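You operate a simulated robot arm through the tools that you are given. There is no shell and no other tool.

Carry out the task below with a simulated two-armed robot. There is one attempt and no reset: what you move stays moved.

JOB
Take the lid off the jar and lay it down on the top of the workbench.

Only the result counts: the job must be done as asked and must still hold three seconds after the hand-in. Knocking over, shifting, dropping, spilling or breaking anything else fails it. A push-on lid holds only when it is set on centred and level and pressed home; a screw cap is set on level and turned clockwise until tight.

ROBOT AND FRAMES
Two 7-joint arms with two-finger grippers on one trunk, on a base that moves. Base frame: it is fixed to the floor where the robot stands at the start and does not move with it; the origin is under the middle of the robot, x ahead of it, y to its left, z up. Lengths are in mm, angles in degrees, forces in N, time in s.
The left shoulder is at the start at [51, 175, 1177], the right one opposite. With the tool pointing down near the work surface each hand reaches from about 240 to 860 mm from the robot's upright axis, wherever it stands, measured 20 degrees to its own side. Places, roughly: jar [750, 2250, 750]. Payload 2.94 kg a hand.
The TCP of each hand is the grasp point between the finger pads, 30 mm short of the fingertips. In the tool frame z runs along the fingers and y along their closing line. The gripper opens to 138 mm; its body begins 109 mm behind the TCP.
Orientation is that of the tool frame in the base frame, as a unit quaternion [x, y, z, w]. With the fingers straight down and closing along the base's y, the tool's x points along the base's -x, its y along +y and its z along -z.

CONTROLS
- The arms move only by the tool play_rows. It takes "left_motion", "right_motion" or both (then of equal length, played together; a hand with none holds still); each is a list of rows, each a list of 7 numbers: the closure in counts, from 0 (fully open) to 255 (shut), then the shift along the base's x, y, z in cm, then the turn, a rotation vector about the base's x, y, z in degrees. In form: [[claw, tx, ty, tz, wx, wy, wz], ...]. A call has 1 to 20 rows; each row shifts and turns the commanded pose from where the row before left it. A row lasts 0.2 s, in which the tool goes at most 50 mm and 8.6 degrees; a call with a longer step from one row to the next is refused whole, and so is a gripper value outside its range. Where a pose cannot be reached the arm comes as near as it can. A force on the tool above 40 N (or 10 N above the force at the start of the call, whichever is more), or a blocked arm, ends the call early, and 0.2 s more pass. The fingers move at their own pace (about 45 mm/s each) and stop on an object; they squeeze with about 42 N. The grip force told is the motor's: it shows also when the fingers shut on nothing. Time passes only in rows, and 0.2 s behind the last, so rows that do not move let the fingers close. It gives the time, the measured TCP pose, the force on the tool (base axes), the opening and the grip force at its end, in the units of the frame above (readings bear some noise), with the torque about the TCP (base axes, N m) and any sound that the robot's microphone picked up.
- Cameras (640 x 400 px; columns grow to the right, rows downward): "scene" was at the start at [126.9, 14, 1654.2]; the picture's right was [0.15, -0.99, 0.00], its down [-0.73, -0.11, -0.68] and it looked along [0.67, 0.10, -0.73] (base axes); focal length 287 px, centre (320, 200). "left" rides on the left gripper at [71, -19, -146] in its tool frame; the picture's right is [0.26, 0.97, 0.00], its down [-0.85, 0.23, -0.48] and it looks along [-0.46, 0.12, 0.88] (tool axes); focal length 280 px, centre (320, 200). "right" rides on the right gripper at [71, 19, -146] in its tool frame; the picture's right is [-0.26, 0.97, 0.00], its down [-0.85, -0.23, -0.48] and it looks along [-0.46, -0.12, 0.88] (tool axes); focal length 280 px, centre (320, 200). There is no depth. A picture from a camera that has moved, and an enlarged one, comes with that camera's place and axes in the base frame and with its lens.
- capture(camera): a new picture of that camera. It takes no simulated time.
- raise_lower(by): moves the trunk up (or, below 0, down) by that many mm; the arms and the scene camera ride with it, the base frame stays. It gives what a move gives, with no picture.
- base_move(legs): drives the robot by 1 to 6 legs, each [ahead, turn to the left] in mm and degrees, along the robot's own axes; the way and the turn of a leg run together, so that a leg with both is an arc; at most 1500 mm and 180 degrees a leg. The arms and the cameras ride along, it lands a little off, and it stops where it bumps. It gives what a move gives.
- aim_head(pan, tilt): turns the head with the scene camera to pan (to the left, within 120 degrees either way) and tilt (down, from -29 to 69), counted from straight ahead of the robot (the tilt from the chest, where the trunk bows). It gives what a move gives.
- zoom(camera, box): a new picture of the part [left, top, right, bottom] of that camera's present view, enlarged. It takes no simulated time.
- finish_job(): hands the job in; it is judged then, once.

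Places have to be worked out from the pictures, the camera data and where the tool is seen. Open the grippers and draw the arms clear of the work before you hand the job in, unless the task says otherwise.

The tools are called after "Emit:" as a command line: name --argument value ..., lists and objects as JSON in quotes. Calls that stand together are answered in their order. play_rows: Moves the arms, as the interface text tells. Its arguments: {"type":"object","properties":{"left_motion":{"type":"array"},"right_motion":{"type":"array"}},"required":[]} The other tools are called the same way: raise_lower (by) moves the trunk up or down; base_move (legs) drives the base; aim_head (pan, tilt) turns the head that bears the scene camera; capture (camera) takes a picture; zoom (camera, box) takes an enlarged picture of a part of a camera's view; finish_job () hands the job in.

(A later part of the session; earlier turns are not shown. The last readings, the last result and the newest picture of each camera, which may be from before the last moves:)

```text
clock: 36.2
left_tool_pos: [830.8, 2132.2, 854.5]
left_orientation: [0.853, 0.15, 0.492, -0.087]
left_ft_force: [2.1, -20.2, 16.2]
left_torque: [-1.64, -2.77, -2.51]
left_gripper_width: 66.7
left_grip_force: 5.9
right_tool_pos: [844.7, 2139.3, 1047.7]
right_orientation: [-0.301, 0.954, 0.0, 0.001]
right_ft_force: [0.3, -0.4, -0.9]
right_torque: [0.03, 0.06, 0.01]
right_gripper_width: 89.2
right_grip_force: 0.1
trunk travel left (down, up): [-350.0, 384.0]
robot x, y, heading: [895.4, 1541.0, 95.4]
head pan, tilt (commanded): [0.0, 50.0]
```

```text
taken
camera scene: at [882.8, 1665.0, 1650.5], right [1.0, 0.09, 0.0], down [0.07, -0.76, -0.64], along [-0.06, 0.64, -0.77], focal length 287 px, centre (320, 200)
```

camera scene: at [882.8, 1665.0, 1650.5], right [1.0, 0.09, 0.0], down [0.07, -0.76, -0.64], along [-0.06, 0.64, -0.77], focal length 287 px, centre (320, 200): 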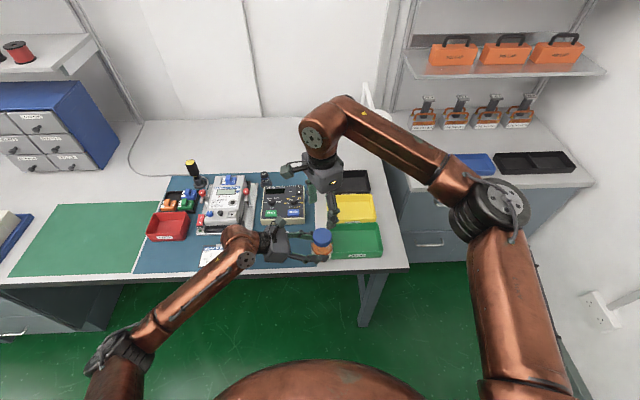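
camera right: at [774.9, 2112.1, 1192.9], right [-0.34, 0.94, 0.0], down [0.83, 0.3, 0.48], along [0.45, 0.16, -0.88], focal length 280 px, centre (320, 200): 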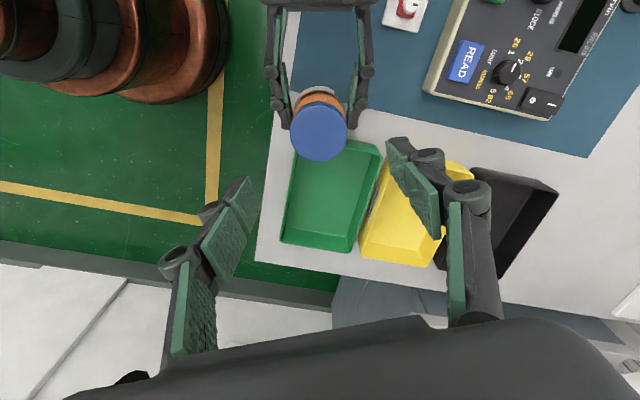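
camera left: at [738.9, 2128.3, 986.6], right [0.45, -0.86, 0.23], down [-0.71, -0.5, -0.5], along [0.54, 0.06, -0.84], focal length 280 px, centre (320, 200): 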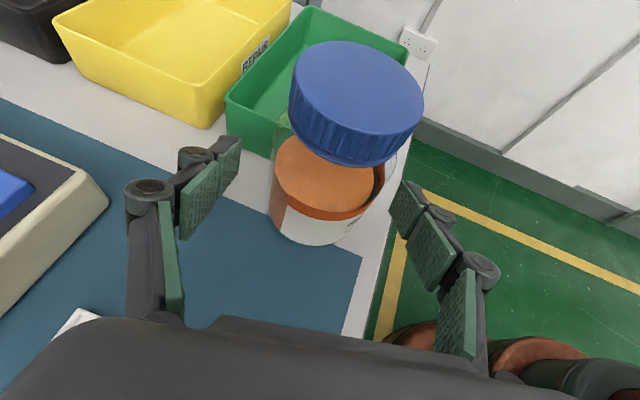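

The right hand is over the cap; the left shows some transient force from the base swaying. I let things settle one moment and zoom in on the jar from the right hand camera.

Emit:
play_rows --left_motion '[[145, 0, 0, 0, 0, 0, 0], [145, 0, 0, 0, 0, 0, 0]]'

Emit:
zoom --camera "right" --box '[240, 60, 400, 160]'

Emit:
zoom --camera "scene" --box '[264, 210, 376, 280]'

```text
clock: 36.8
left_tool_pos: [828.3, 2132.4, 854.8]
left_orientation: [0.853, 0.15, 0.492, -0.087]
left_ft_force: [2.9, -2.7, 0.7]
left_torque: [0.14, 0.21, 0.39]
left_gripper_width: 66.1
left_grip_force: 4.9
right_tool_pos: [842.9, 2138.5, 1048.1]
right_orientation: [-0.303, 0.953, 0.001, 0.0]
right_ft_force: [0.5, 0.5, -0.1]
right_torque: [0.0, 0.0, -0.01]
right_gripper_width: 89.3
right_grip_force: 0.1
trunk travel left (down, up): [-350.0, 384.0]
robot x, y, heading: [895.8, 1538.1, 94.8]
head pan, tilt (commanded): [0.0, 50.0]
```

```text
4.00 times, centred on (320, 110) of right
camera zoom: at [775.0, 2111.6, 1193.2], right [-0.34, 0.94, 0.0], down [0.83, 0.3, 0.48], along [0.45, 0.16, -0.88], focal length 1122 px, centre (320, 560)
```

zoom: 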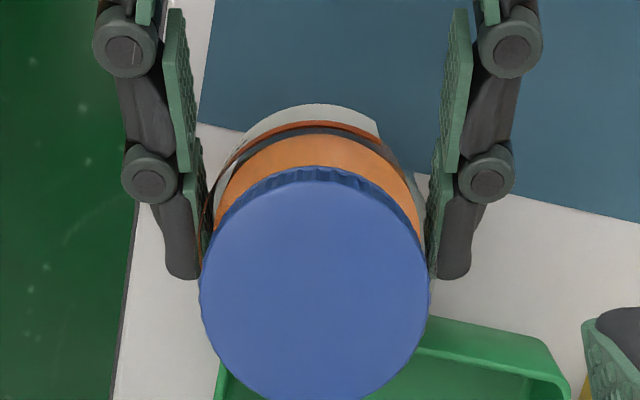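

```text
5.71 times, centred on (320, 245) of scene
camera zoom: at [882.7, 1664.7, 1650.5], right [1.0, 0.09, 0.0], down [0.07, -0.76, -0.64], along [-0.06, 0.64, -0.77], focal length 1641 px, centre (320, -57)
```

zoom: 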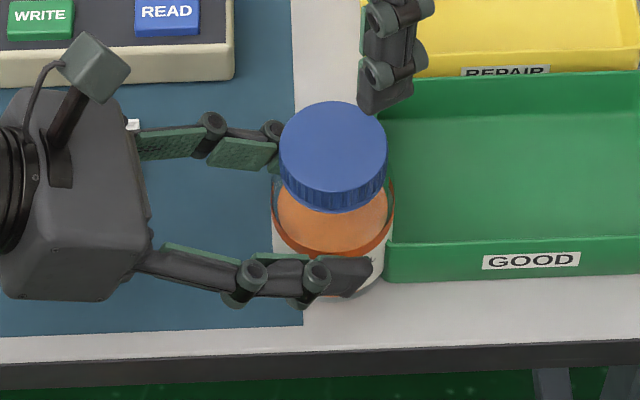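

The right camera shows the cap centred within about 1.5 mm of the tool axis, cap centre ≈ [843.8, 2134.4], diameter 57 mm. I correct that and descend to tips near the cap's top level, then check heights.

Emit:
play_rows --right_motion '[[90, -0.03, -0.15, -1.6, 0, 0, 0], [90, 0, 0, -1.6, 0, 0, 0], [90, 0, 0, -1.6, 0, 0, 0], [90, 0, 0, -1.6, 0, 0, 0], [90, 0, 0, -1.6, 0, 0, 0], [90, 0, 0, -1.6, 0, 0, 0], [90, 0, 0, 0, 0, 0, 0]]'

Emit:
zoom --camera "right" --box '[200, 80, 440, 230]'

Emit:
zoom --camera "scene" --box '[264, 200, 376, 270]'

Emit:
capture --camera "left"

```text
clock: 38.4
left_tool_pos: [830.1, 2132.2, 854.7]
left_orientation: [0.853, 0.149, 0.493, -0.086]
left_ft_force: [13.8, -16.2, -3.7]
left_torque: [-1.64, -1.12, -2.5]
left_gripper_width: 65.7
left_grip_force: 6.7
right_tool_pos: [843.5, 2137.7, 953.0]
right_orientation: [-0.301, 0.954, 0.001, 0.0]
right_ft_force: [0.1, 0.0, -0.4]
right_torque: [0.0, 0.01, 0.0]
right_gripper_width: 89.1
right_grip_force: 0.0
trunk travel left (down, up): [-350.0, 384.0]
robot x, y, heading: [894.0, 1538.7, 95.3]
head pan, tilt (commanded): [0.0, 50.0]
```

```text
2.67 times, centred on (320, 155) of right
camera zoom: at [775.0, 2110.3, 1097.8], right [-0.34, 0.94, 0.0], down [0.83, 0.3, 0.48], along [0.45, 0.16, -0.88], focal length 748 px, centre (320, 320)
```

zoom: 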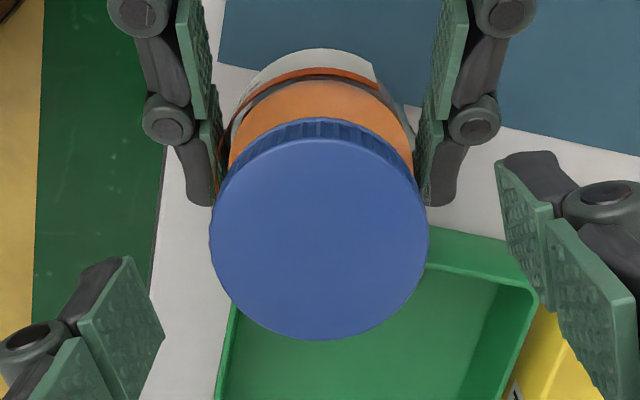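

```text
5.71 times, centred on (320, 235) of scene
camera zoom: at [882.9, 1665.2, 1650.5], right [1.0, 0.09, 0.0], down [0.07, -0.76, -0.64], along [-0.06, 0.64, -0.77], focal length 1641 px, centre (320, 0)
```

zoom: 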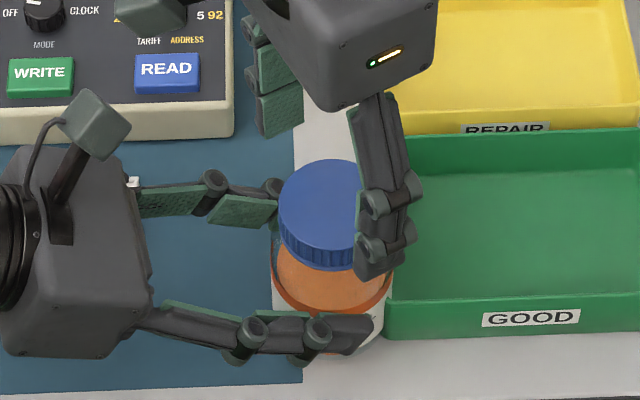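

```text
taken
camera left: at [738.8, 2120.9, 987.9], right [0.45, -0.86, 0.23], down [-0.71, -0.5, -0.5], along [0.54, 0.06, -0.84], focal length 280 px, centre (320, 200)
```

left: 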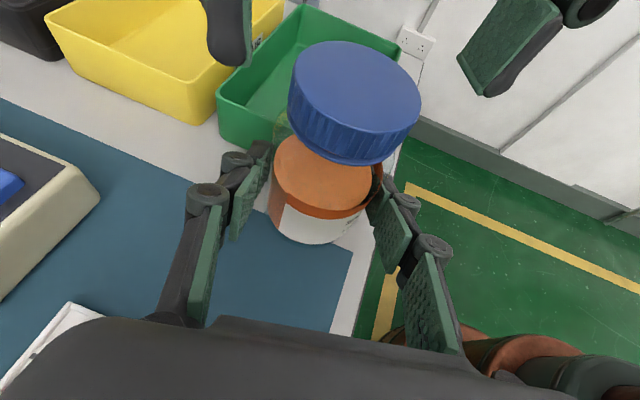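

The cap is centred within half a mm on the right tool axis, and its apparent size confirms cap top z≈916. I descend 22 mm so the fingertips reach about z=899, beside the cap rim, and close gently to a moderate grip.

Emit:
play_rows --right_motion '[[90, 0, 0, -0.75, 0, 0, 0], [90, 0, 0, -0.75, 0, 0, 0], [90, 0, 0, -0.75, 0, 0, 0], [90, 0, 0, 0, 0, 0, 0]]'

Emit:
zoom --camera "left" --box '[200, 20, 440, 170]'

Emit:
zoom --camera "scene" --box '[264, 200, 376, 270]'

```text
clock: 39.4
left_tool_pos: [829.2, 2132.7, 854.6]
left_orientation: [0.853, 0.149, 0.493, -0.086]
left_ft_force: [3.6, -3.4, -2.3]
left_torque: [0.27, 0.11, 0.53]
left_gripper_width: 66.4
left_grip_force: 4.6
right_tool_pos: [844.0, 2137.8, 931.2]
right_orientation: [-0.301, 0.954, 0.0, 0.0]
right_ft_force: [-0.8, 0.8, -0.1]
right_torque: [0.01, 0.01, 0.03]
right_gripper_width: 89.1
right_grip_force: 0.1
trunk travel left (down, up): [-350.0, 384.0]
robot x, y, heading: [889.4, 1540.5, 95.2]
head pan, tilt (commanded): [0.0, 50.0]
```

```text
2.67 times, centred on (320, 95) of left
camera zoom: at [738.2, 2120.8, 987.9], right [0.45, -0.86, 0.23], down [-0.71, -0.5, -0.5], along [0.54, 0.06, -0.84], focal length 748 px, centre (320, 480)
```

zoom: 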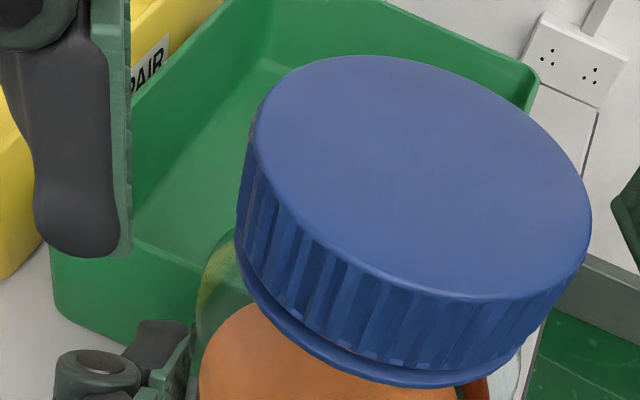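

```text
5.71 times, centred on (320, 235) of scene
camera zoom: at [882.6, 1664.8, 1650.5], right [1.0, 0.09, 0.0], down [0.07, -0.76, -0.64], along [-0.06, 0.64, -0.77], focal length 1641 px, centre (320, 0)
```

zoom: 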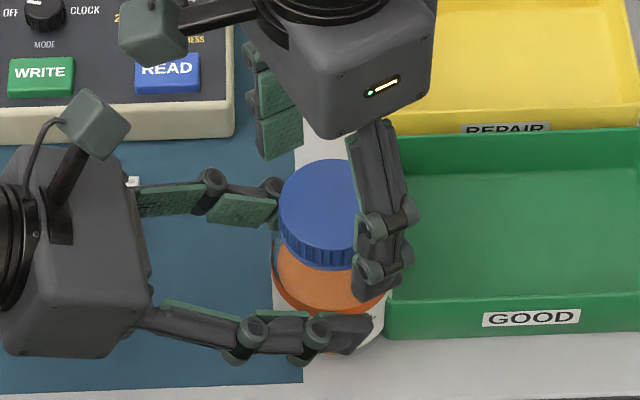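

Tips are level with the cap's lower rim (cap spans about z=899–916). I close the right fingers on the cap gradually while firming the left hold.

Emit:
play_rows --left_motion '[[150, 0, 0, 0, 0, 0, 0], [155, 0, 0, 0, 0, 0, 0], [160, 0, 0, 0, 0, 0, 0], [160, 0, 0, 0, 0, 0, 0], [160, 0, 0, 0, 0, 0, 0], [160, 0, 0, 0, 0, 0, 0]]' --right_motion '[[130, 0, 0, 0, 0, 0, 0], [140, 0, 0, 0, 0, 0, 0], [150, 0, 0, 0, 0, 0, 0], [160, 0, 0, 0, 0, 0, 0], [170, 0, 0, 0, 0, 0, 0], [170, 0, 0, 0, 0, 0, 0]]'

Emit:
zoom --camera "right" --box '[200, 80, 440, 230]'

Emit:
zoom --camera "left" --box '[200, 20, 440, 170]'

```text
clock: 40.8
left_tool_pos: [829.3, 2131.5, 854.8]
left_orientation: [0.854, 0.149, 0.492, -0.087]
left_ft_force: [2.4, -9.2, 5.0]
left_torque: [-0.27, 0.26, 0.01]
left_gripper_width: 65.9
left_grip_force: 12.6
right_tool_pos: [844.4, 2136.5, 930.9]
right_orientation: [-0.301, 0.953, 0.0, 0.0]
right_ft_force: [11.4, -10.0, 2.0]
right_torque: [-0.75, -1.41, 0.18]
right_gripper_width: 56.9
right_grip_force: 7.5
trunk travel left (down, up): [-350.0, 384.0]
robot x, y, heading: [893.8, 1539.1, 95.1]
head pan, tilt (commanded): [0.0, 50.0]
```

```text
2.67 times, centred on (320, 155) of right
camera zoom: at [774.7, 2109.8, 1076.3], right [-0.34, 0.94, 0.0], down [0.83, 0.3, 0.48], along [0.45, 0.16, -0.88], focal length 748 px, centre (320, 320)
```

zoom: 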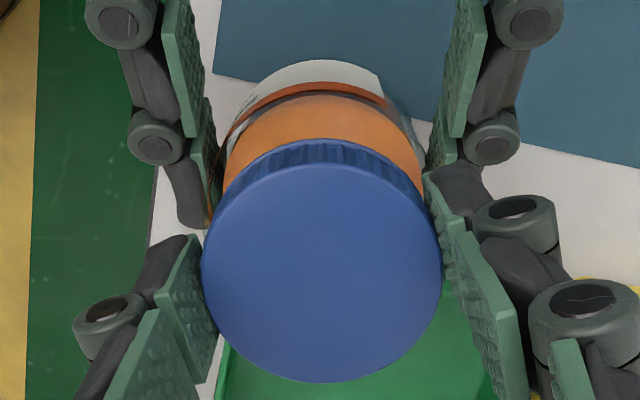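

```text
2.67 times, centred on (320, 95) of left
camera zoom: at [738.1, 2120.1, 988.9], right [0.45, -0.86, 0.23], down [-0.71, -0.5, -0.5], along [0.54, 0.07, -0.84], focal length 748 px, centre (320, 480)
```

zoom: 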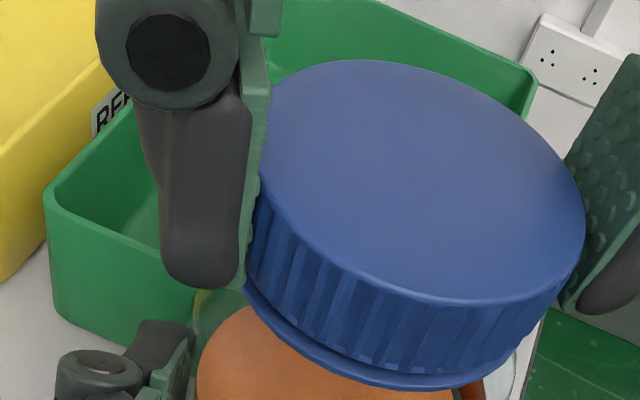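

The cap is gripped at 57 mm with 7.5 N, slightly unbalanced. I shift the right hand 1 mm to balance, then start a small counter-clockwise turn to feel whether it is a thread.

Emit:
play_rows --left_motion '[[165, 0, 0, 0, 0, 0, 0], [165, 0, 0, 0, 0, 0, 0], [165, 0, 0, 0, 0, 0, 0], [165, 0, 0, 0, 0, 0, 0], [165, 0, 0, 0, 0, 0, 0]]' --right_motion '[[170, 0.06, -0.08, 0, 0, 0, 0], [175, 0, 0, 0, 0, 0, 0], [180, 0, 0, 0, 0, 0, 4], [180, 0, 0, 0, 0, 0, 4], [180, 0, 0, 0, 0, 0, 4]]'

Emit:
zoom --camera "right" --box '[200, 80, 440, 230]'

Emit:
zoom --camera "left" --box '[200, 20, 440, 170]'

```text
clock: 42.0
left_tool_pos: [829.8, 2133.0, 853.1]
left_orientation: [0.854, 0.149, 0.492, -0.084]
left_ft_force: [5.3, -4.2, -2.4]
left_torque: [0.84, -0.02, 1.26]
left_gripper_width: 65.6
left_grip_force: 12.5
right_tool_pos: [844.3, 2136.1, 930.5]
right_orientation: [-0.401, 0.916, 0.001, -0.001]
right_ft_force: [0.2, 2.3, 0.9]
right_torque: [1.08, 0.68, -0.17]
right_gripper_width: 56.4
right_grip_force: 18.0
trunk travel left (down, up): [-350.0, 384.0]
robot x, y, heading: [895.0, 1541.6, 95.3]
head pan, tilt (commanded): [0.0, 50.0]
```

```text
2.67 times, centred on (320, 155) of right
camera zoom: at [782.6, 2095.4, 1074.9], right [-0.53, 0.85, 0.0], down [0.75, 0.47, 0.47], along [0.4, 0.25, -0.88], focal length 748 px, centre (320, 320)
```

zoom: 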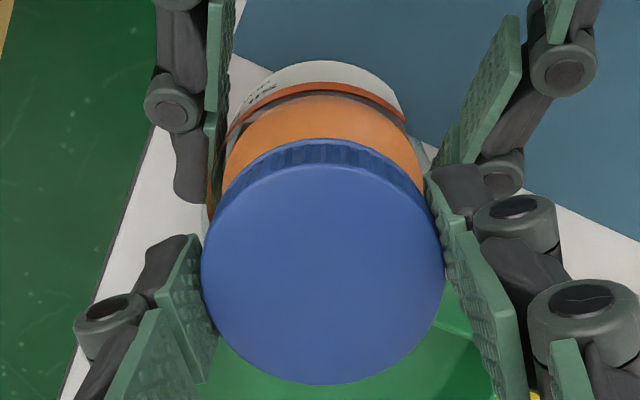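

```text
2.67 times, centred on (320, 95) of left
camera zoom: at [738.8, 2120.8, 986.3], right [0.45, -0.86, 0.23], down [-0.71, -0.5, -0.49], along [0.54, 0.06, -0.84], focal length 748 px, centre (320, 480)
```

zoom: 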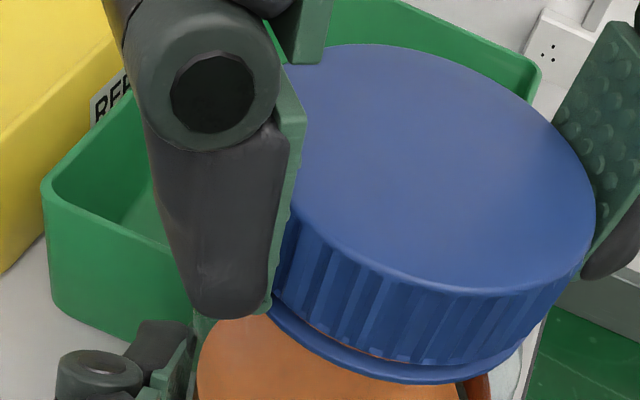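

The cap turns with little torque and a thin gap is opening between cap and ring: it is a screw cap that is loosening. I continue counter-clockwise with a slight rise.

Emit:
play_rows --left_motion '[[165, 0, 0, 0, 0, 0, 0], [165, 0, 0, 0, 0, 0, 0], [165, 0, 0, 0, 0, 0, 0], [165, 0, 0, 0, 0, 0, 0], [165, 0, 0, 0, 0, 0, 0], [165, 0, 0, 0, 0, 0, 0]]' --right_motion '[[180, 0, 0, 0.01, 0, 0, 7], [180, 0, 0, 0.01, 0, 0, 7], [180, 0, 0, 0.01, 0, 0, 7], [180, 0, 0, 0.01, 0, 0, 7], [180, 0, 0, 0.01, 0, 0, 7], [180, 0, 0, 0.01, 0, 0, 7]]'

Emit:
zoom --camera "right" --box '[200, 80, 440, 230]'

Emit:
zoom --camera "left" --box '[200, 20, 440, 170]'

```text
clock: 43.4
left_tool_pos: [830.9, 2133.5, 852.6]
left_orientation: [0.855, 0.149, 0.49, -0.085]
left_ft_force: [4.6, -14.5, -1.2]
left_torque: [-0.47, -0.9, -1.31]
left_gripper_width: 65.6
left_grip_force: 15.0
right_tool_pos: [847.4, 2136.9, 930.1]
right_orientation: [-0.701, 0.713, 0.001, 0.0]
right_ft_force: [20.8, 2.9, -4.3]
right_torque: [-0.43, 1.58, -0.01]
right_gripper_width: 56.5
right_grip_force: 13.9
trunk travel left (down, up): [-350.0, 384.0]
robot x, y, heading: [888.3, 1539.2, 95.1]
head pan, tilt (commanded): [0.0, 50.0]
```

```text
2.67 times, centred on (320, 155) of right
camera zoom: at [826.0, 2065.4, 1076.1], right [-0.96, 0.28, 0.0], down [0.24, 0.84, 0.48], along [0.13, 0.46, -0.88], focal length 748 px, centre (320, 320)
```

zoom: 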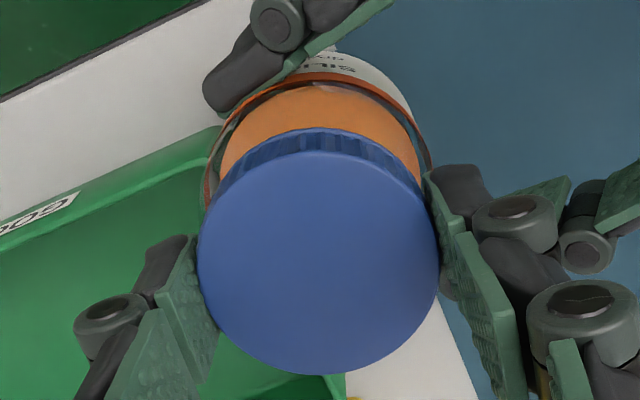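

```text
2.67 times, centred on (320, 95) of left
camera zoom: at [739.4, 2121.1, 986.6], right [0.45, -0.86, 0.23], down [-0.71, -0.5, -0.49], along [0.54, 0.06, -0.84], focal length 748 px, centre (320, 480)
```

zoom: 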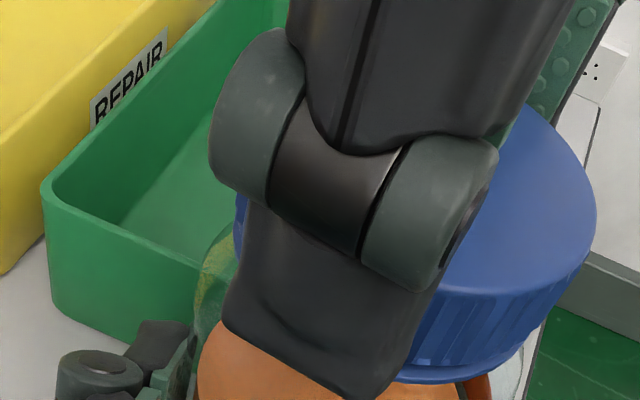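

The side load of 21 N along +x says the cap axis is about 1 mm farther in +x than my tool axis. I shift that much and keep turning counter-clockwise.

Emit:
play_rows --left_motion '[[165, 0, 0, 0, 0, 0, 0], [165, 0, 0, 0, 0, 0, 0], [165, 0, 0, 0, 0, 0, 0], [165, 0, 0, 0, 0, 0, 0], [165, 0, 0, 0, 0, 0, 0], [165, 0, 0, 0, 0, 0, 0], [165, 0, 0, 0, 0, 0, 0], [165, 0, 0, 0, 0, 0, 0]]' --right_motion '[[180, 0.1, 0, 0, 0, 0, 0], [180, 0, 0, 0, 0, 0, 7], [180, 0, 0, 0, 0, 0, 7], [180, 0, 0, 0, 0, 0, 7], [180, 0, 0, 0, 0, 0, 7], [180, 0, 0, 0, 0, 0, 7], [180, 0, 0, 0, 0, 0, 7], [180, 0, 0, 0, 0, 0, 0]]'

Emit:
zoom --camera "right" --box '[200, 80, 440, 230]'

Emit:
zoom --camera "left" --box '[200, 20, 440, 170]'

Emit:
zoom --camera "scene" --box '[264, 200, 376, 270]'

```text
clock: 45.2
left_tool_pos: [830.6, 2133.0, 852.6]
left_orientation: [0.854, 0.149, 0.492, -0.084]
left_ft_force: [10.6, -13.8, 2.5]
left_torque: [-0.06, 0.3, 0.02]
left_gripper_width: 66.1
left_grip_force: 20.1
right_tool_pos: [847.3, 2137.4, 930.1]
right_orientation: [0.91, -0.414, 0.001, 0.001]
right_ft_force: [12.3, 4.9, -6.3]
right_torque: [-0.35, 0.99, -0.01]
right_gripper_width: 56.2
right_grip_force: 10.8
trunk travel left (down, up): [-350.0, 384.0]
robot x, y, heading: [892.5, 1543.9, 95.0]
head pan, tilt (commanded): [0.0, 50.0]
```

```text
2.67 times, centred on (320, 155) of right
camera zoom: at [879.1, 2069.5, 1075.5], right [-0.9, -0.44, 0.0], down [-0.38, 0.79, 0.47], along [-0.21, 0.43, -0.88], focal length 748 px, centre (320, 320)
```

zoom: 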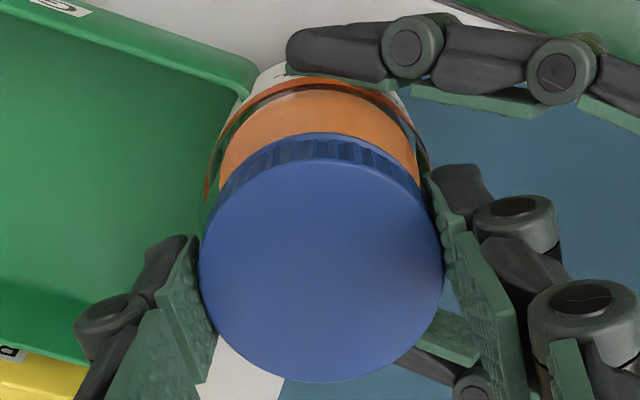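

```text
2.67 times, centred on (320, 95) of left
camera zoom: at [739.9, 2121.9, 986.2], right [0.45, -0.86, 0.23], down [-0.71, -0.5, -0.49], along [0.54, 0.06, -0.84], focal length 748 px, centre (320, 480)
```

zoom: 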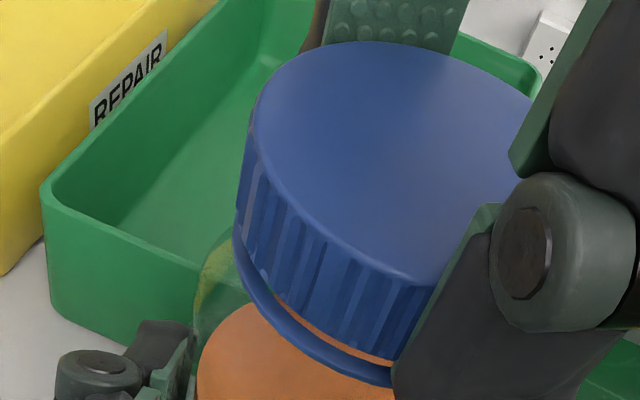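

```text
5.71 times, centred on (320, 235) of scene
camera zoom: at [885.6, 1667.3, 1650.1], right [1.0, 0.09, 0.0], down [0.07, -0.76, -0.64], along [-0.06, 0.64, -0.77], focal length 1641 px, centre (320, 0)
```

zoom: 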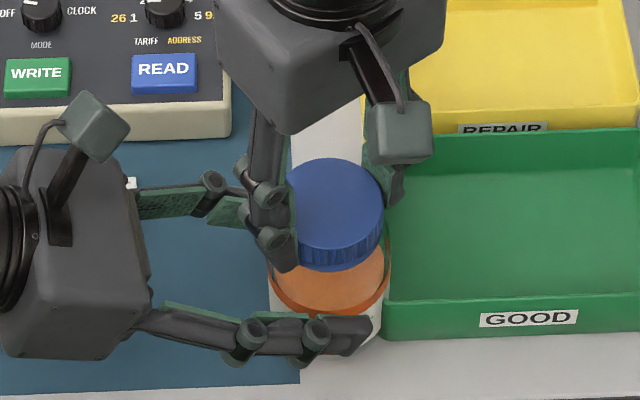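

The gap between cap and neck ring has grown clearly, so the thread is backing out. I keep turning, shifting another half mm toward +x to ease the side load.

Emit:
play_rows --left_motion '[[165, 0, 0, 0, 0, 0, 0], [165, 0, 0, 0, 0, 0, 0], [165, 0, 0, 0, 0, 0, 0], [165, 0, 0, 0, 0, 0, 0], [165, 0, 0, 0, 0, 0, 0], [165, 0, 0, 0, 0, 0, 0], [165, 0, 0, 0, 0, 0, 0]]' --right_motion '[[180, 0.06, 0.02, 0, 0, 0, 7], [180, 0, 0, 0, 0, 0, 7], [180, 0, 0, 0, 0, 0, 7], [180, 0, 0, 0, 0, 0, 7], [180, 0, 0, 0, 0, 0, 7], [180, 0, 0, 0, 0, 0, 7], [180, 0, 0, 0, 0, 0, 0]]'

Emit:
zoom --camera "right" --box '[200, 80, 440, 230]'

Emit:
zoom --camera "left" --box '[200, 20, 440, 170]'

```text
clock: 46.8
left_tool_pos: [828.6, 2132.5, 854.2]
left_orientation: [0.853, 0.149, 0.492, -0.086]
left_ft_force: [10.5, -18.9, 0.3]
left_torque: [-1.19, -0.2, -1.59]
left_gripper_width: 65.6
left_grip_force: 12.2
right_tool_pos: [846.2, 2136.4, 931.5]
right_orientation: [0.954, -0.3, 0.0, 0.001]
right_ft_force: [6.0, 6.6, -1.9]
right_torque: [-0.75, 0.61, 0.03]
right_gripper_width: 54.5
right_grip_force: 41.8
right hand out of reach, approached as far as the arm can: row 3, 4, 5, 6
trunk travel left (down, up): [-350.0, 384.0]
robot x, y, heading: [894.2, 1535.7, 95.0]
head pan, tilt (commanded): [0.0, 50.0]
```

```text
2.67 times, centred on (320, 155) of right
camera zoom: at [893.9, 2078.1, 1076.8], right [-0.77, -0.64, 0.0], down [-0.56, 0.67, 0.48], along [-0.31, 0.37, -0.88], focal length 748 px, centre (320, 320)
```

zoom: 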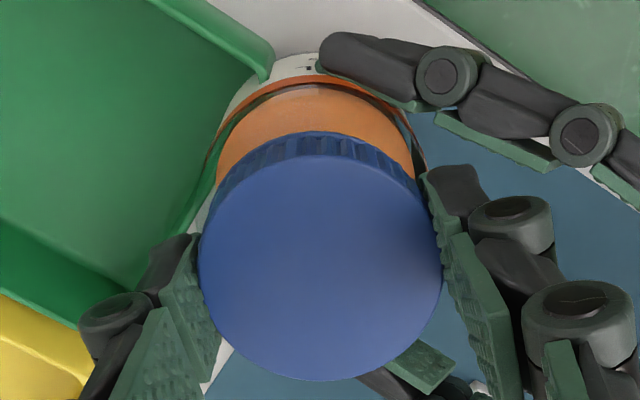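

```text
2.67 times, centred on (320, 95) of left
camera zoom: at [738.8, 2120.9, 987.8], right [0.45, -0.86, 0.23], down [-0.71, -0.5, -0.5], along [0.54, 0.06, -0.84], focal length 748 px, centre (320, 480)
```

zoom: 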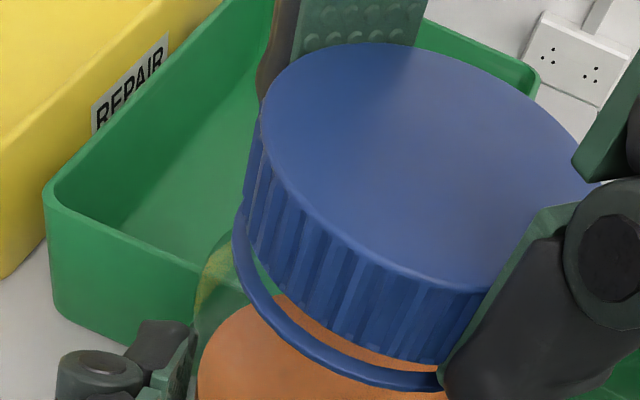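

The wrist reached its limit after about 110°, and the cap has visibly risen off its ring. I open the right fingers a little, turn back clockwise about 112° free of the cap, and then regrip for another turn.

Emit:
play_rows --right_motion '[[115, 0, 0, 0, 0, 0, 0], [115, 0, 0, 0, 0, 0, 0], [115, 0, 0, 0.1, 0, 0, 0], [115, 0, 0, 0.1, 0, 0, -8], [115, 0, 0, 0, 0, 0, -8], [115, 0, 0, 0, 0, 0, -8], [115, 0, 0, 0, 0, 0, -8], [115, 0, 0, 0, 0, 0, -8], [115, 0, 0, 0, 0, 0, -8]]'

Emit:
zoom --camera "right" --box '[200, 80, 440, 230]'

Emit:
zoom --camera "left" --box '[200, 20, 440, 170]'

```text
clock: 48.8
left_tool_pos: [829.5, 2132.7, 853.8]
left_orientation: [0.854, 0.149, 0.492, -0.086]
left_ft_force: [1.0, -9.3, -1.6]
left_torque: [1.13, 0.48, 2.53]
left_gripper_width: 65.5
left_grip_force: 11.9
right_tool_pos: [844.9, 2135.7, 932.7]
right_orientation: [0.748, -0.663, 0.0, 0.0]
right_ft_force: [-0.3, 0.5, 0.0]
right_torque: [0.02, 0.02, 0.0]
right_gripper_width: 76.2
right_grip_force: 0.0
trunk travel left (down, up): [-350.0, 384.0]
robot x, y, heading: [891.7, 1541.0, 95.2]
head pan, tilt (commanded): [0.0, 50.0]
```

```text
2.67 times, centred on (320, 155) of right
camera zoom: at [835.0, 2061.6, 1078.6], right [-0.99, 0.14, 0.0], down [0.13, 0.87, 0.48], along [0.07, 0.47, -0.88], focal length 748 px, centre (320, 320)
```

zoom: 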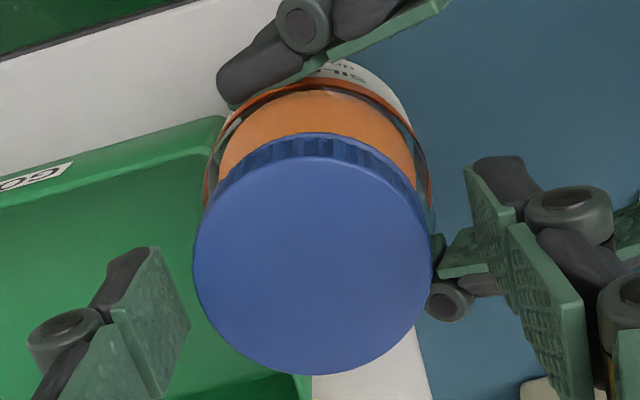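

```text
2.67 times, centred on (320, 95) of left
camera zoom: at [738.2, 2120.5, 987.7], right [0.45, -0.86, 0.23], down [-0.71, -0.5, -0.5], along [0.54, 0.06, -0.84], focal length 748 px, centre (320, 480)
```

zoom: 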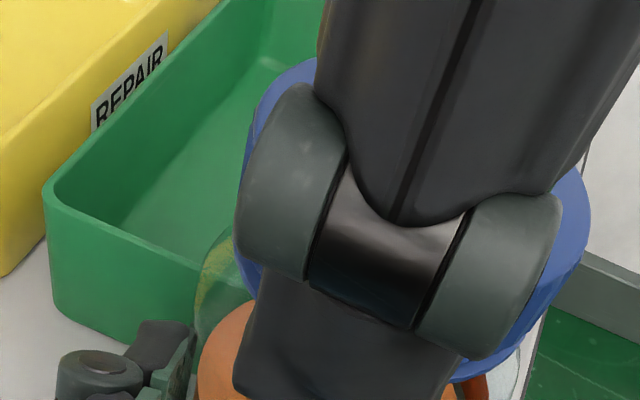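

The back-turn works freely. I continue 64° more back and re-measure the centring before regripping.

Emit:
play_rows --right_motion '[[115, 0.1, 0, 0, 0, 0, -8], [115, 0, 0, 0, 0, 0, -8], [115, 0, 0, 0, 0, 0, -8], [115, 0, 0, 0, 0, 0, -8], [115, 0, 0, 0, 0, 0, -8], [115, 0, 0, 0, 0, 0, -8], [115, 0, 0, 0, 0, 0, -8], [115, 0, 0, 0, 0, 0, -8], [115, 0, 0, 0, 0, 0, 0]]'

Emit:
zoom --camera "right" --box '[200, 80, 440, 230]'

Emit:
zoom --camera "left" --box '[200, 20, 440, 170]'

```text
clock: 50.8
left_tool_pos: [829.2, 2132.1, 855.0]
left_orientation: [0.853, 0.15, 0.492, -0.087]
left_ft_force: [7.7, -6.3, 1.7]
left_torque: [0.25, 0.55, 0.87]
left_gripper_width: 66.2
left_grip_force: 13.7
right_tool_pos: [847.4, 2134.8, 932.4]
right_orientation: [-0.284, 0.959, 0.0, 0.0]
right_ft_force: [0.3, 0.1, -1.3]
right_torque: [-0.01, -0.03, 0.01]
right_gripper_width: 75.9
right_grip_force: 0.0
trunk travel left (down, up): [-350.0, 384.0]
robot x, y, heading: [893.6, 1538.2, 95.0]
head pan, tilt (commanded): [0.0, 50.0]
```

```text
2.67 times, centred on (320, 155) of right
camera zoom: at [776.7, 2111.0, 1078.0], right [-0.31, 0.95, 0.0], down [0.84, 0.27, 0.48], along [0.45, 0.15, -0.88], focal length 748 px, centre (320, 320)
```

zoom: 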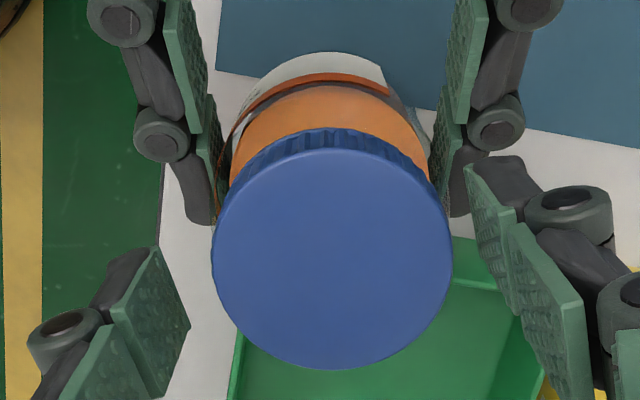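

```text
2.67 times, centred on (320, 95) of left
camera zoom: at [738.3, 2120.5, 988.5], right [0.45, -0.86, 0.23], down [-0.71, -0.5, -0.5], along [0.54, 0.06, -0.84], focal length 748 px, centre (320, 480)
```

zoom: 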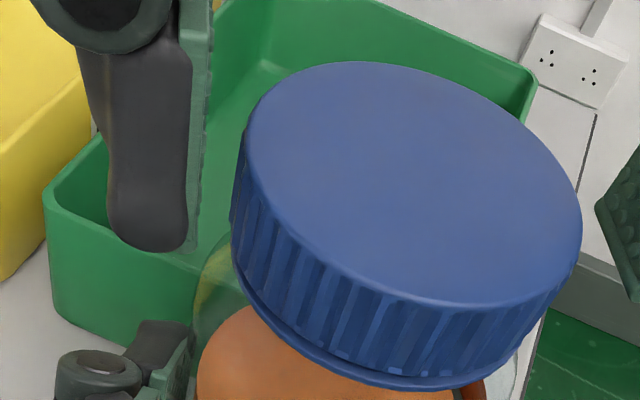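

Notable: after release the cap has settled back down on its ring, so it either is already free and just resting, or it wound back. I recentre (cap about 2–3 mm off the tool axis), regrip, and test with a gentle 2 mm lift.

Emit:
play_rows --left_motion '[[165, 0, 0, 0, 0, 0, 0], [165, 0, 0, 0, 0, 0, 0], [165, 0, 0, 0, 0, 0, 0], [165, 0, 0, 0, 0, 0, 0], [165, 0, 0, 0, 0, 0, 0], [165, 0, 0, 0, 0, 0, 0]]' --right_motion '[[115, -0.22, 0.22, -0.15, 0, 0, 0], [130, 0, 0, 0, 0, 0, 0], [145, 0, 0, 0, 0, 0, 0], [160, 0, 0, 0, 0, 0, 0], [170, 0, 0, 0, 0, 0, 0], [170, 0, 0, 0, 0, 0, 0]]'

Emit:
zoom --camera "left" --box '[200, 20, 440, 170]'

Emit:
zoom --camera "right" --box '[200, 80, 440, 230]'

```text
clock: 52.2
left_tool_pos: [830.0, 2132.5, 853.6]
left_orientation: [0.853, 0.149, 0.493, -0.087]
left_ft_force: [5.7, -28.8, 20.3]
left_torque: [-0.43, -3.16, -0.95]
left_gripper_width: 66.4
left_grip_force: 15.3
right_tool_pos: [845.5, 2137.1, 932.3]
right_orientation: [-0.284, 0.959, 0.001, 0.0]
right_ft_force: [0.2, -1.1, -0.9]
right_torque: [0.13, 0.04, 0.01]
right_gripper_width: 54.7
right_grip_force: 41.9
trunk travel left (down, up): [-350.0, 384.0]
robot x, y, heading: [891.8, 1538.5, 94.7]
head pan, tilt (commanded): [0.0, 50.0]
```

```text
2.67 times, centred on (320, 95) of left
camera zoom: at [737.9, 2120.4, 988.1], right [0.45, -0.86, 0.23], down [-0.71, -0.5, -0.5], along [0.54, 0.06, -0.84], focal length 748 px, centre (320, 480)
```

zoom: 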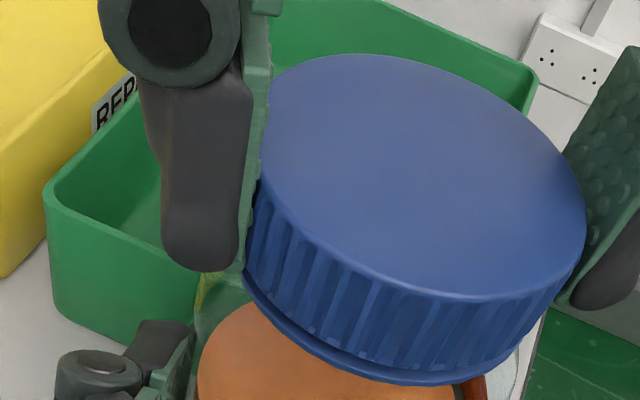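

```text
2.67 times, centred on (320, 155) of right
camera zoom: at [774.7, 2113.1, 1076.7], right [-0.31, 0.95, 0.0], down [0.84, 0.27, 0.48], along [0.45, 0.15, -0.88], focal length 748 px, centre (320, 320)
```

zoom: 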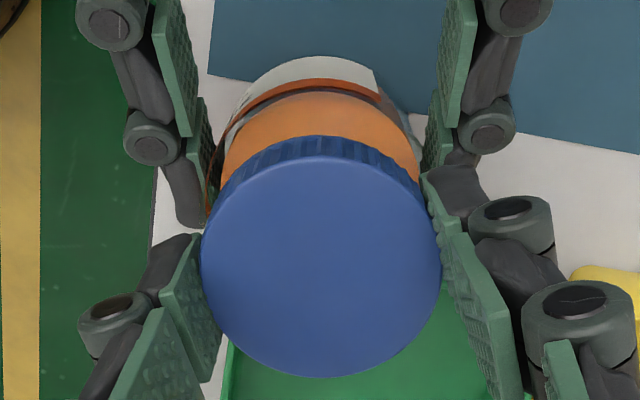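

Regripped firmly with the cap centred. Now the gentle lift test of 2 mm.

Emit:
play_rows --left_motion '[[165, 0, 0, 0, 0, 0, 0], [165, 0, 0, 0, 0, 0, 0], [165, 0, 0, 0, 0, 0, 0], [165, 0, 0, 0, 0, 0, 0], [165, 0, 0, 0, 0, 0, 0]]' --right_motion '[[170, 0, 0, 0.05, 0, 0, 0], [170, 0, 0, 0.05, 0, 0, 0], [170, 0, 0, 0.05, 0, 0, 0], [170, 0, 0, 0.05, 0, 0, 0], [170, 0, 0, 0, 0, 0, 0]]'

Emit:
zoom --camera "left" --box '[200, 20, 440, 170]'

```text
clock: 53.4
left_tool_pos: [829.9, 2132.5, 853.0]
left_orientation: [0.854, 0.148, 0.492, -0.084]
left_ft_force: [12.9, 6.5, -16.4]
left_torque: [-0.99, 5.05, 5.47]
left_gripper_width: 65.9
left_grip_force: 19.2
right_tool_pos: [845.0, 2137.8, 932.1]
right_orientation: [-0.285, 0.958, 0.0, 0.001]
right_ft_force: [1.3, -8.6, -3.7]
right_torque: [-1.31, 0.2, -0.36]
right_gripper_width: 54.6
right_grip_force: 41.8
trunk travel left (down, up): [-350.0, 384.0]
robot x, y, heading: [892.6, 1540.9, 95.3]
head pan, tilt (commanded): [0.0, 50.0]
```

```text
2.67 times, centred on (320, 95) of left
camera zoom: at [738.0, 2120.4, 987.1], right [0.45, -0.86, 0.23], down [-0.71, -0.5, -0.49], along [0.54, 0.06, -0.84], focal length 748 px, centre (320, 480)
```

zoom: 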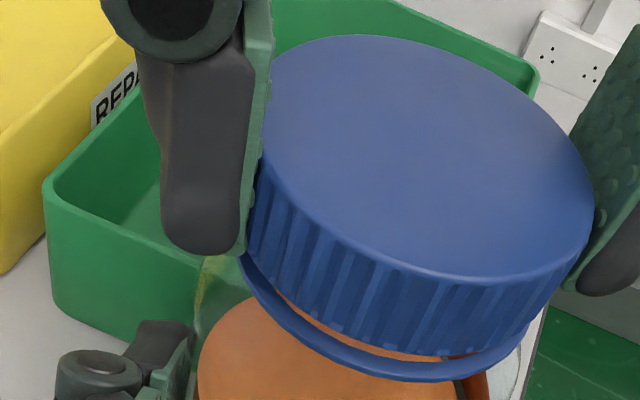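

The cap followed the lift by about 2 mm with only a few newtons, and without turning, so it is free of the thread. I continue lifting slowly by 12 mm.

Emit:
play_rows --left_motion '[[165, 0, 0, 0, 0, 0, 0], [165, 0, 0, 0, 0, 0, 0], [165, 0, 0, 0, 0, 0, 0], [165, 0, 0, 0, 0, 0, 0], [165, 0, 0, 0, 0, 0, 0], [165, 0, 0, 0, 0, 0, 0], [165, 0, 0, 0, 0, 0, 0]]' --right_motion '[[170, 0, 0, 0.2, 0, 0, 0], [170, 0, 0, 0.2, 0, 0, 0], [170, 0, 0, 0.2, 0, 0, 0], [170, 0, 0, 0.2, 0, 0, 0], [170, 0, 0, 0.2, 0, 0, 0], [170, 0, 0, 0.2, 0, 0, 0], [170, 0, 0, 0, 0, 0, 0]]'

Emit:
zoom --camera "left" --box '[200, 20, 440, 170]'

Emit:
zoom --camera "scene" --box '[264, 200, 376, 270]'

```text
clock: 55.0
left_tool_pos: [829.1, 2131.6, 851.3]
left_orientation: [0.854, 0.15, 0.491, -0.084]
left_ft_force: [6.7, -22.7, 3.8]
left_torque: [-0.6, -0.97, -1.61]
left_gripper_width: 65.9
left_grip_force: 13.3
right_tool_pos: [844.1, 2138.7, 945.0]
right_orientation: [-0.285, 0.959, 0.0, 0.0]
right_ft_force: [0.6, 0.8, -0.7]
right_torque: [-0.03, 0.05, 0.02]
right_gripper_width: 54.5
right_grip_force: 41.8
trunk travel left (down, up): [-350.0, 384.0]
robot x, y, heading: [895.8, 1540.6, 95.0]
head pan, tilt (commanded): [0.0, 50.0]
```

```text
2.67 times, centred on (320, 95) of left
camera zoom: at [737.9, 2120.8, 985.7], right [0.45, -0.86, 0.23], down [-0.71, -0.5, -0.49], along [0.54, 0.06, -0.84], focal length 748 px, centre (320, 480)
```

zoom: 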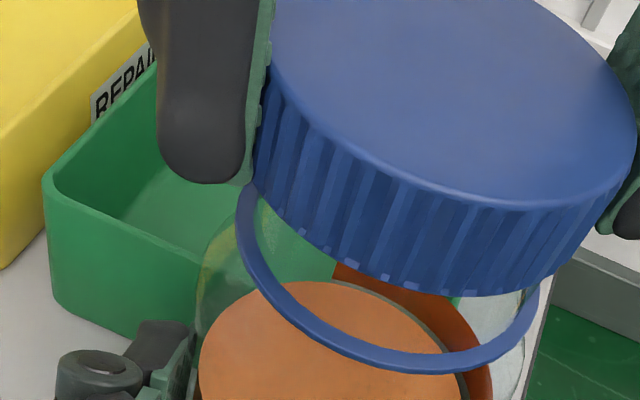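

```text
5.71 times, centred on (320, 235) of scene
camera zoom: at [884.0, 1665.5, 1650.3], right [1.0, 0.09, 0.0], down [0.07, -0.76, -0.64], along [-0.06, 0.64, -0.77], focal length 1641 px, centre (320, 0)
```

zoom: 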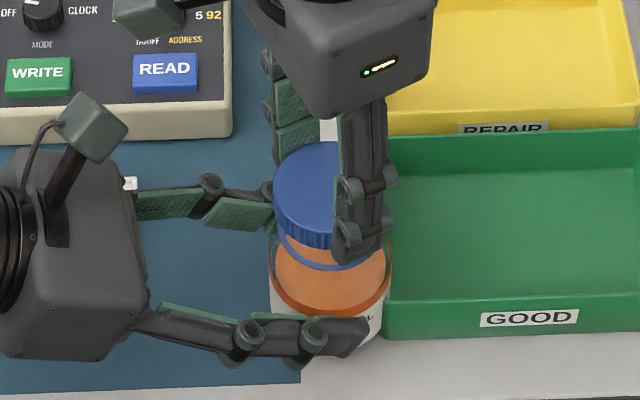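

The cap is clear of the jar, which stays standing in the left hand. I lift the cap higher and carry it to the right, toward the bare bench strip right of the green bin, turning so the fingers open along the strip.

Emit:
play_rows --right_motion '[[170, 0, 0, 1.5, 0, 0, 0], [170, 0, 0, 1.5, 0, 0, 0], [170, 0, 0, 1.5, 0, 0, 0], [170, 0, 0, 1.5, 0, 0, 0], [170, 0, 0, 1.5, 0, 0, 0], [170, 2.4, 0.4, 0, 0, 0, -2.8], [170, 2.4, 0.4, 0, 0, 0, -2.8], [170, 2.4, 0.4, 0, 0, 0, -2.8], [170, 2.4, 0.4, 0, 0, 0, -2.8], [170, 2.4, 0.4, 0, 0, 0, -2.8], [170, 2.4, 0.4, 0, 0, 0, -2.8], [170, 2.4, 0.4, 0, 0, 0, -2.8], [170, 2.4, 0.4, 0, 0, 0, -2.8], [170, 2.4, 0.4, 0, 0, 0, -2.8], [170, 2.4, 0.4, 0, 0, 0, -2.8], [170, 0, 0, 0, 0, 0, 0]]'

Emit:
capture --camera "right"

Emit:
capture --camera "scene"

```text
clock: 58.4
left_tool_pos: [831.0, 2132.6, 855.4]
left_orientation: [0.853, 0.148, 0.492, -0.086]
left_ft_force: [7.2, -10.1, -0.3]
left_torque: [0.48, 0.29, 0.89]
left_gripper_width: 65.9
left_grip_force: 12.4
right_tool_pos: [1085.8, 2177.9, 1020.8]
right_orientation: [-0.044, 0.999, 0.0, -0.001]
right_ft_force: [0.5, -0.6, -0.4]
right_torque: [0.05, -0.02, -0.03]
right_gripper_width: 54.6
right_grip_force: 42.4
trunk travel left (down, up): [-350.0, 384.0]
robot x, y, heading: [896.9, 1538.6, 94.9]
head pan, tilt (commanded): [0.0, 50.0]
```

```text
taken
camera right: at [1012.0, 2190.1, 1165.5], right [0.18, 0.98, 0.0], down [0.87, -0.16, 0.47], along [0.47, -0.08, -0.88], focal length 280 px, centre (320, 200)
```

right: 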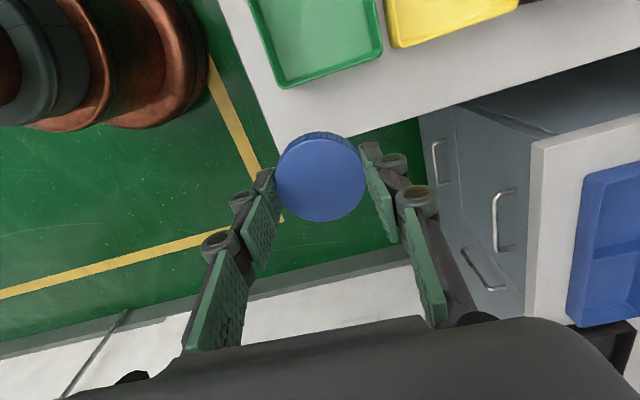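

```text
taken
camera scene: at [884.8, 1664.7, 1650.5], right [1.0, 0.09, 0.0], down [0.07, -0.76, -0.64], along [-0.06, 0.64, -0.77], focal length 287 px, centre (320, 200)
```

scene: 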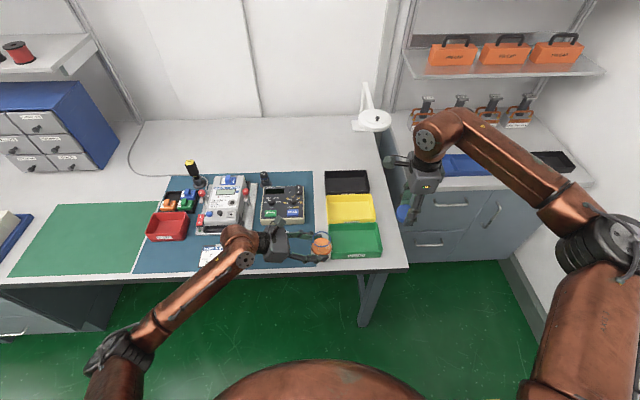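

I need the exact width of the bare strip between the bins and the bench's right edge, so I zoom there in the right view.

Emit:
zoom --camera "right" --box '[220, 20, 460, 170]'

Emit:
zoom --camera "scene" --box '[320, 160, 432, 280]'

```text
2.67 times, centred on (340, 95) of right
camera zoom: at [1012.0, 2190.1, 1165.5], right [0.18, 0.98, 0.0], down [0.87, -0.16, 0.47], along [0.47, -0.08, -0.88], focal length 748 px, centre (267, 480)
```

zoom: 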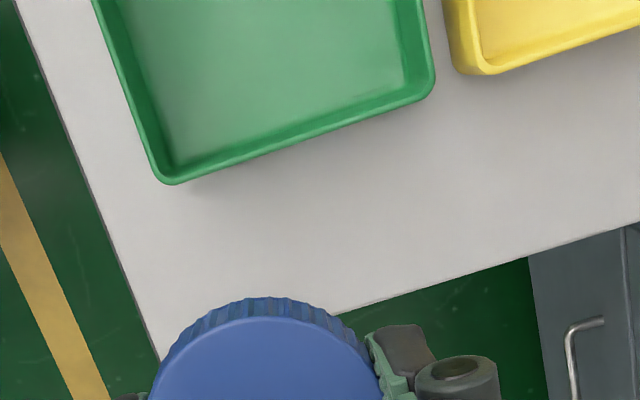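

```text
3.33 times, centred on (376, 220) of scene
camera zoom: at [884.8, 1664.7, 1650.5], right [1.0, 0.09, 0.0], down [0.07, -0.76, -0.64], along [-0.06, 0.64, -0.77], focal length 957 px, centre (133, 133)
```

zoom: 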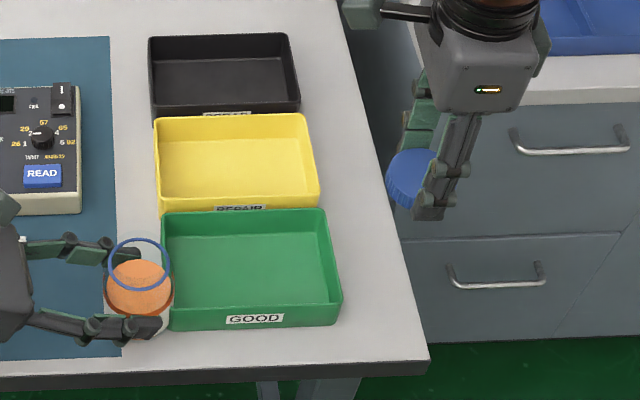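

The bare strip is about 86 mm wide (bin rim x≈1036 to bench edge x≈1121.6 at y=2195), enough for the 57 mm cap with about 14 mm to spare each side. I go to its middle, [1078, 2195], and descend to about 25 mm above the top.

Emit:
play_rows --right_motion '[[170, -0.3, 0.85, -0.5, 0, 0, 0], [170, -0.3, 0.85, -0.5, 0, 0, 0], [170, 0, 0, -1.7, 0, 0, 0], [170, 0, 0, -1.7, 0, 0, 0], [170, 0, 0, -1.7, 0, 0, 0], [170, 0, 0, -1.7, 0, 0, 0], [170, 0, 0, -1.7, 0, 0, 0], [170, 0, 0, -1.7, 0, 0, 0], [170, 0, 0, -1.7, 0, 0, 0], [170, 0, 0, -1.7, 0, 0, 0], [170, 0, 0, -1.7, 0, 0, 0], [170, 0, 0, 0, 0, 0, 0]]'

Emit:
capture --camera "right"

Emit:
zoom --camera "scene" --box '[320, 180, 448, 280]'

```text
clock: 61.0
left_tool_pos: [830.0, 2133.4, 855.2]
left_orientation: [0.853, 0.148, 0.493, -0.086]
left_ft_force: [9.1, -7.5, -1.8]
left_torque: [0.68, 1.36, 2.61]
left_gripper_width: 65.9
left_grip_force: 18.7
right_tool_pos: [1078.6, 2194.0, 858.3]
right_orientation: [-0.044, 0.999, 0.0, 0.0]
right_ft_force: [-0.2, -0.3, -1.0]
right_torque: [-0.03, -0.02, -0.01]
right_gripper_width: 54.2
right_grip_force: 41.4
trunk travel left (down, up): [-350.0, 384.0]
robot x, y, heading: [895.4, 1537.4, 95.1]
head pan, tilt (commanded): [0.0, 50.0]
```

```text
taken
camera right: at [1007.0, 2205.8, 1004.0], right [0.18, 0.98, 0.0], down [0.87, -0.16, 0.47], along [0.47, -0.08, -0.88], focal length 280 px, centre (320, 200)
```

right: 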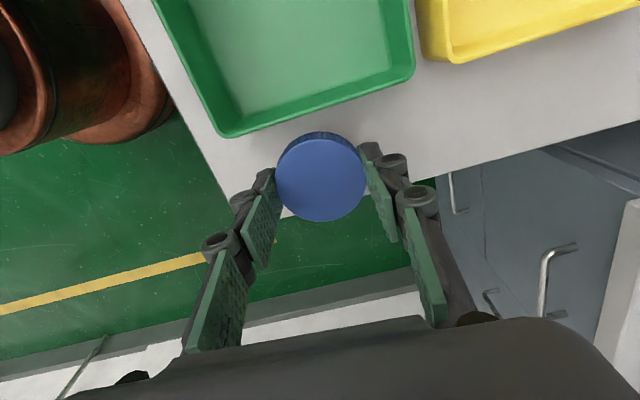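

```text
4.00 times, centred on (384, 230) of scene
camera zoom: at [885.1, 1664.4, 1650.7], right [1.0, 0.09, 0.0], down [0.07, -0.76, -0.64], along [-0.06, 0.64, -0.77], focal length 1149 px, centre (64, 80)
```

zoom: 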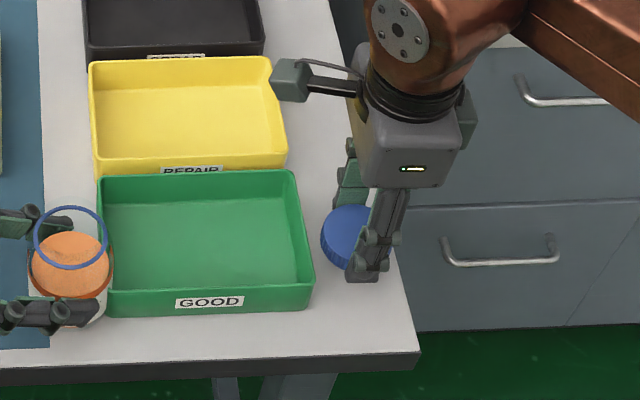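

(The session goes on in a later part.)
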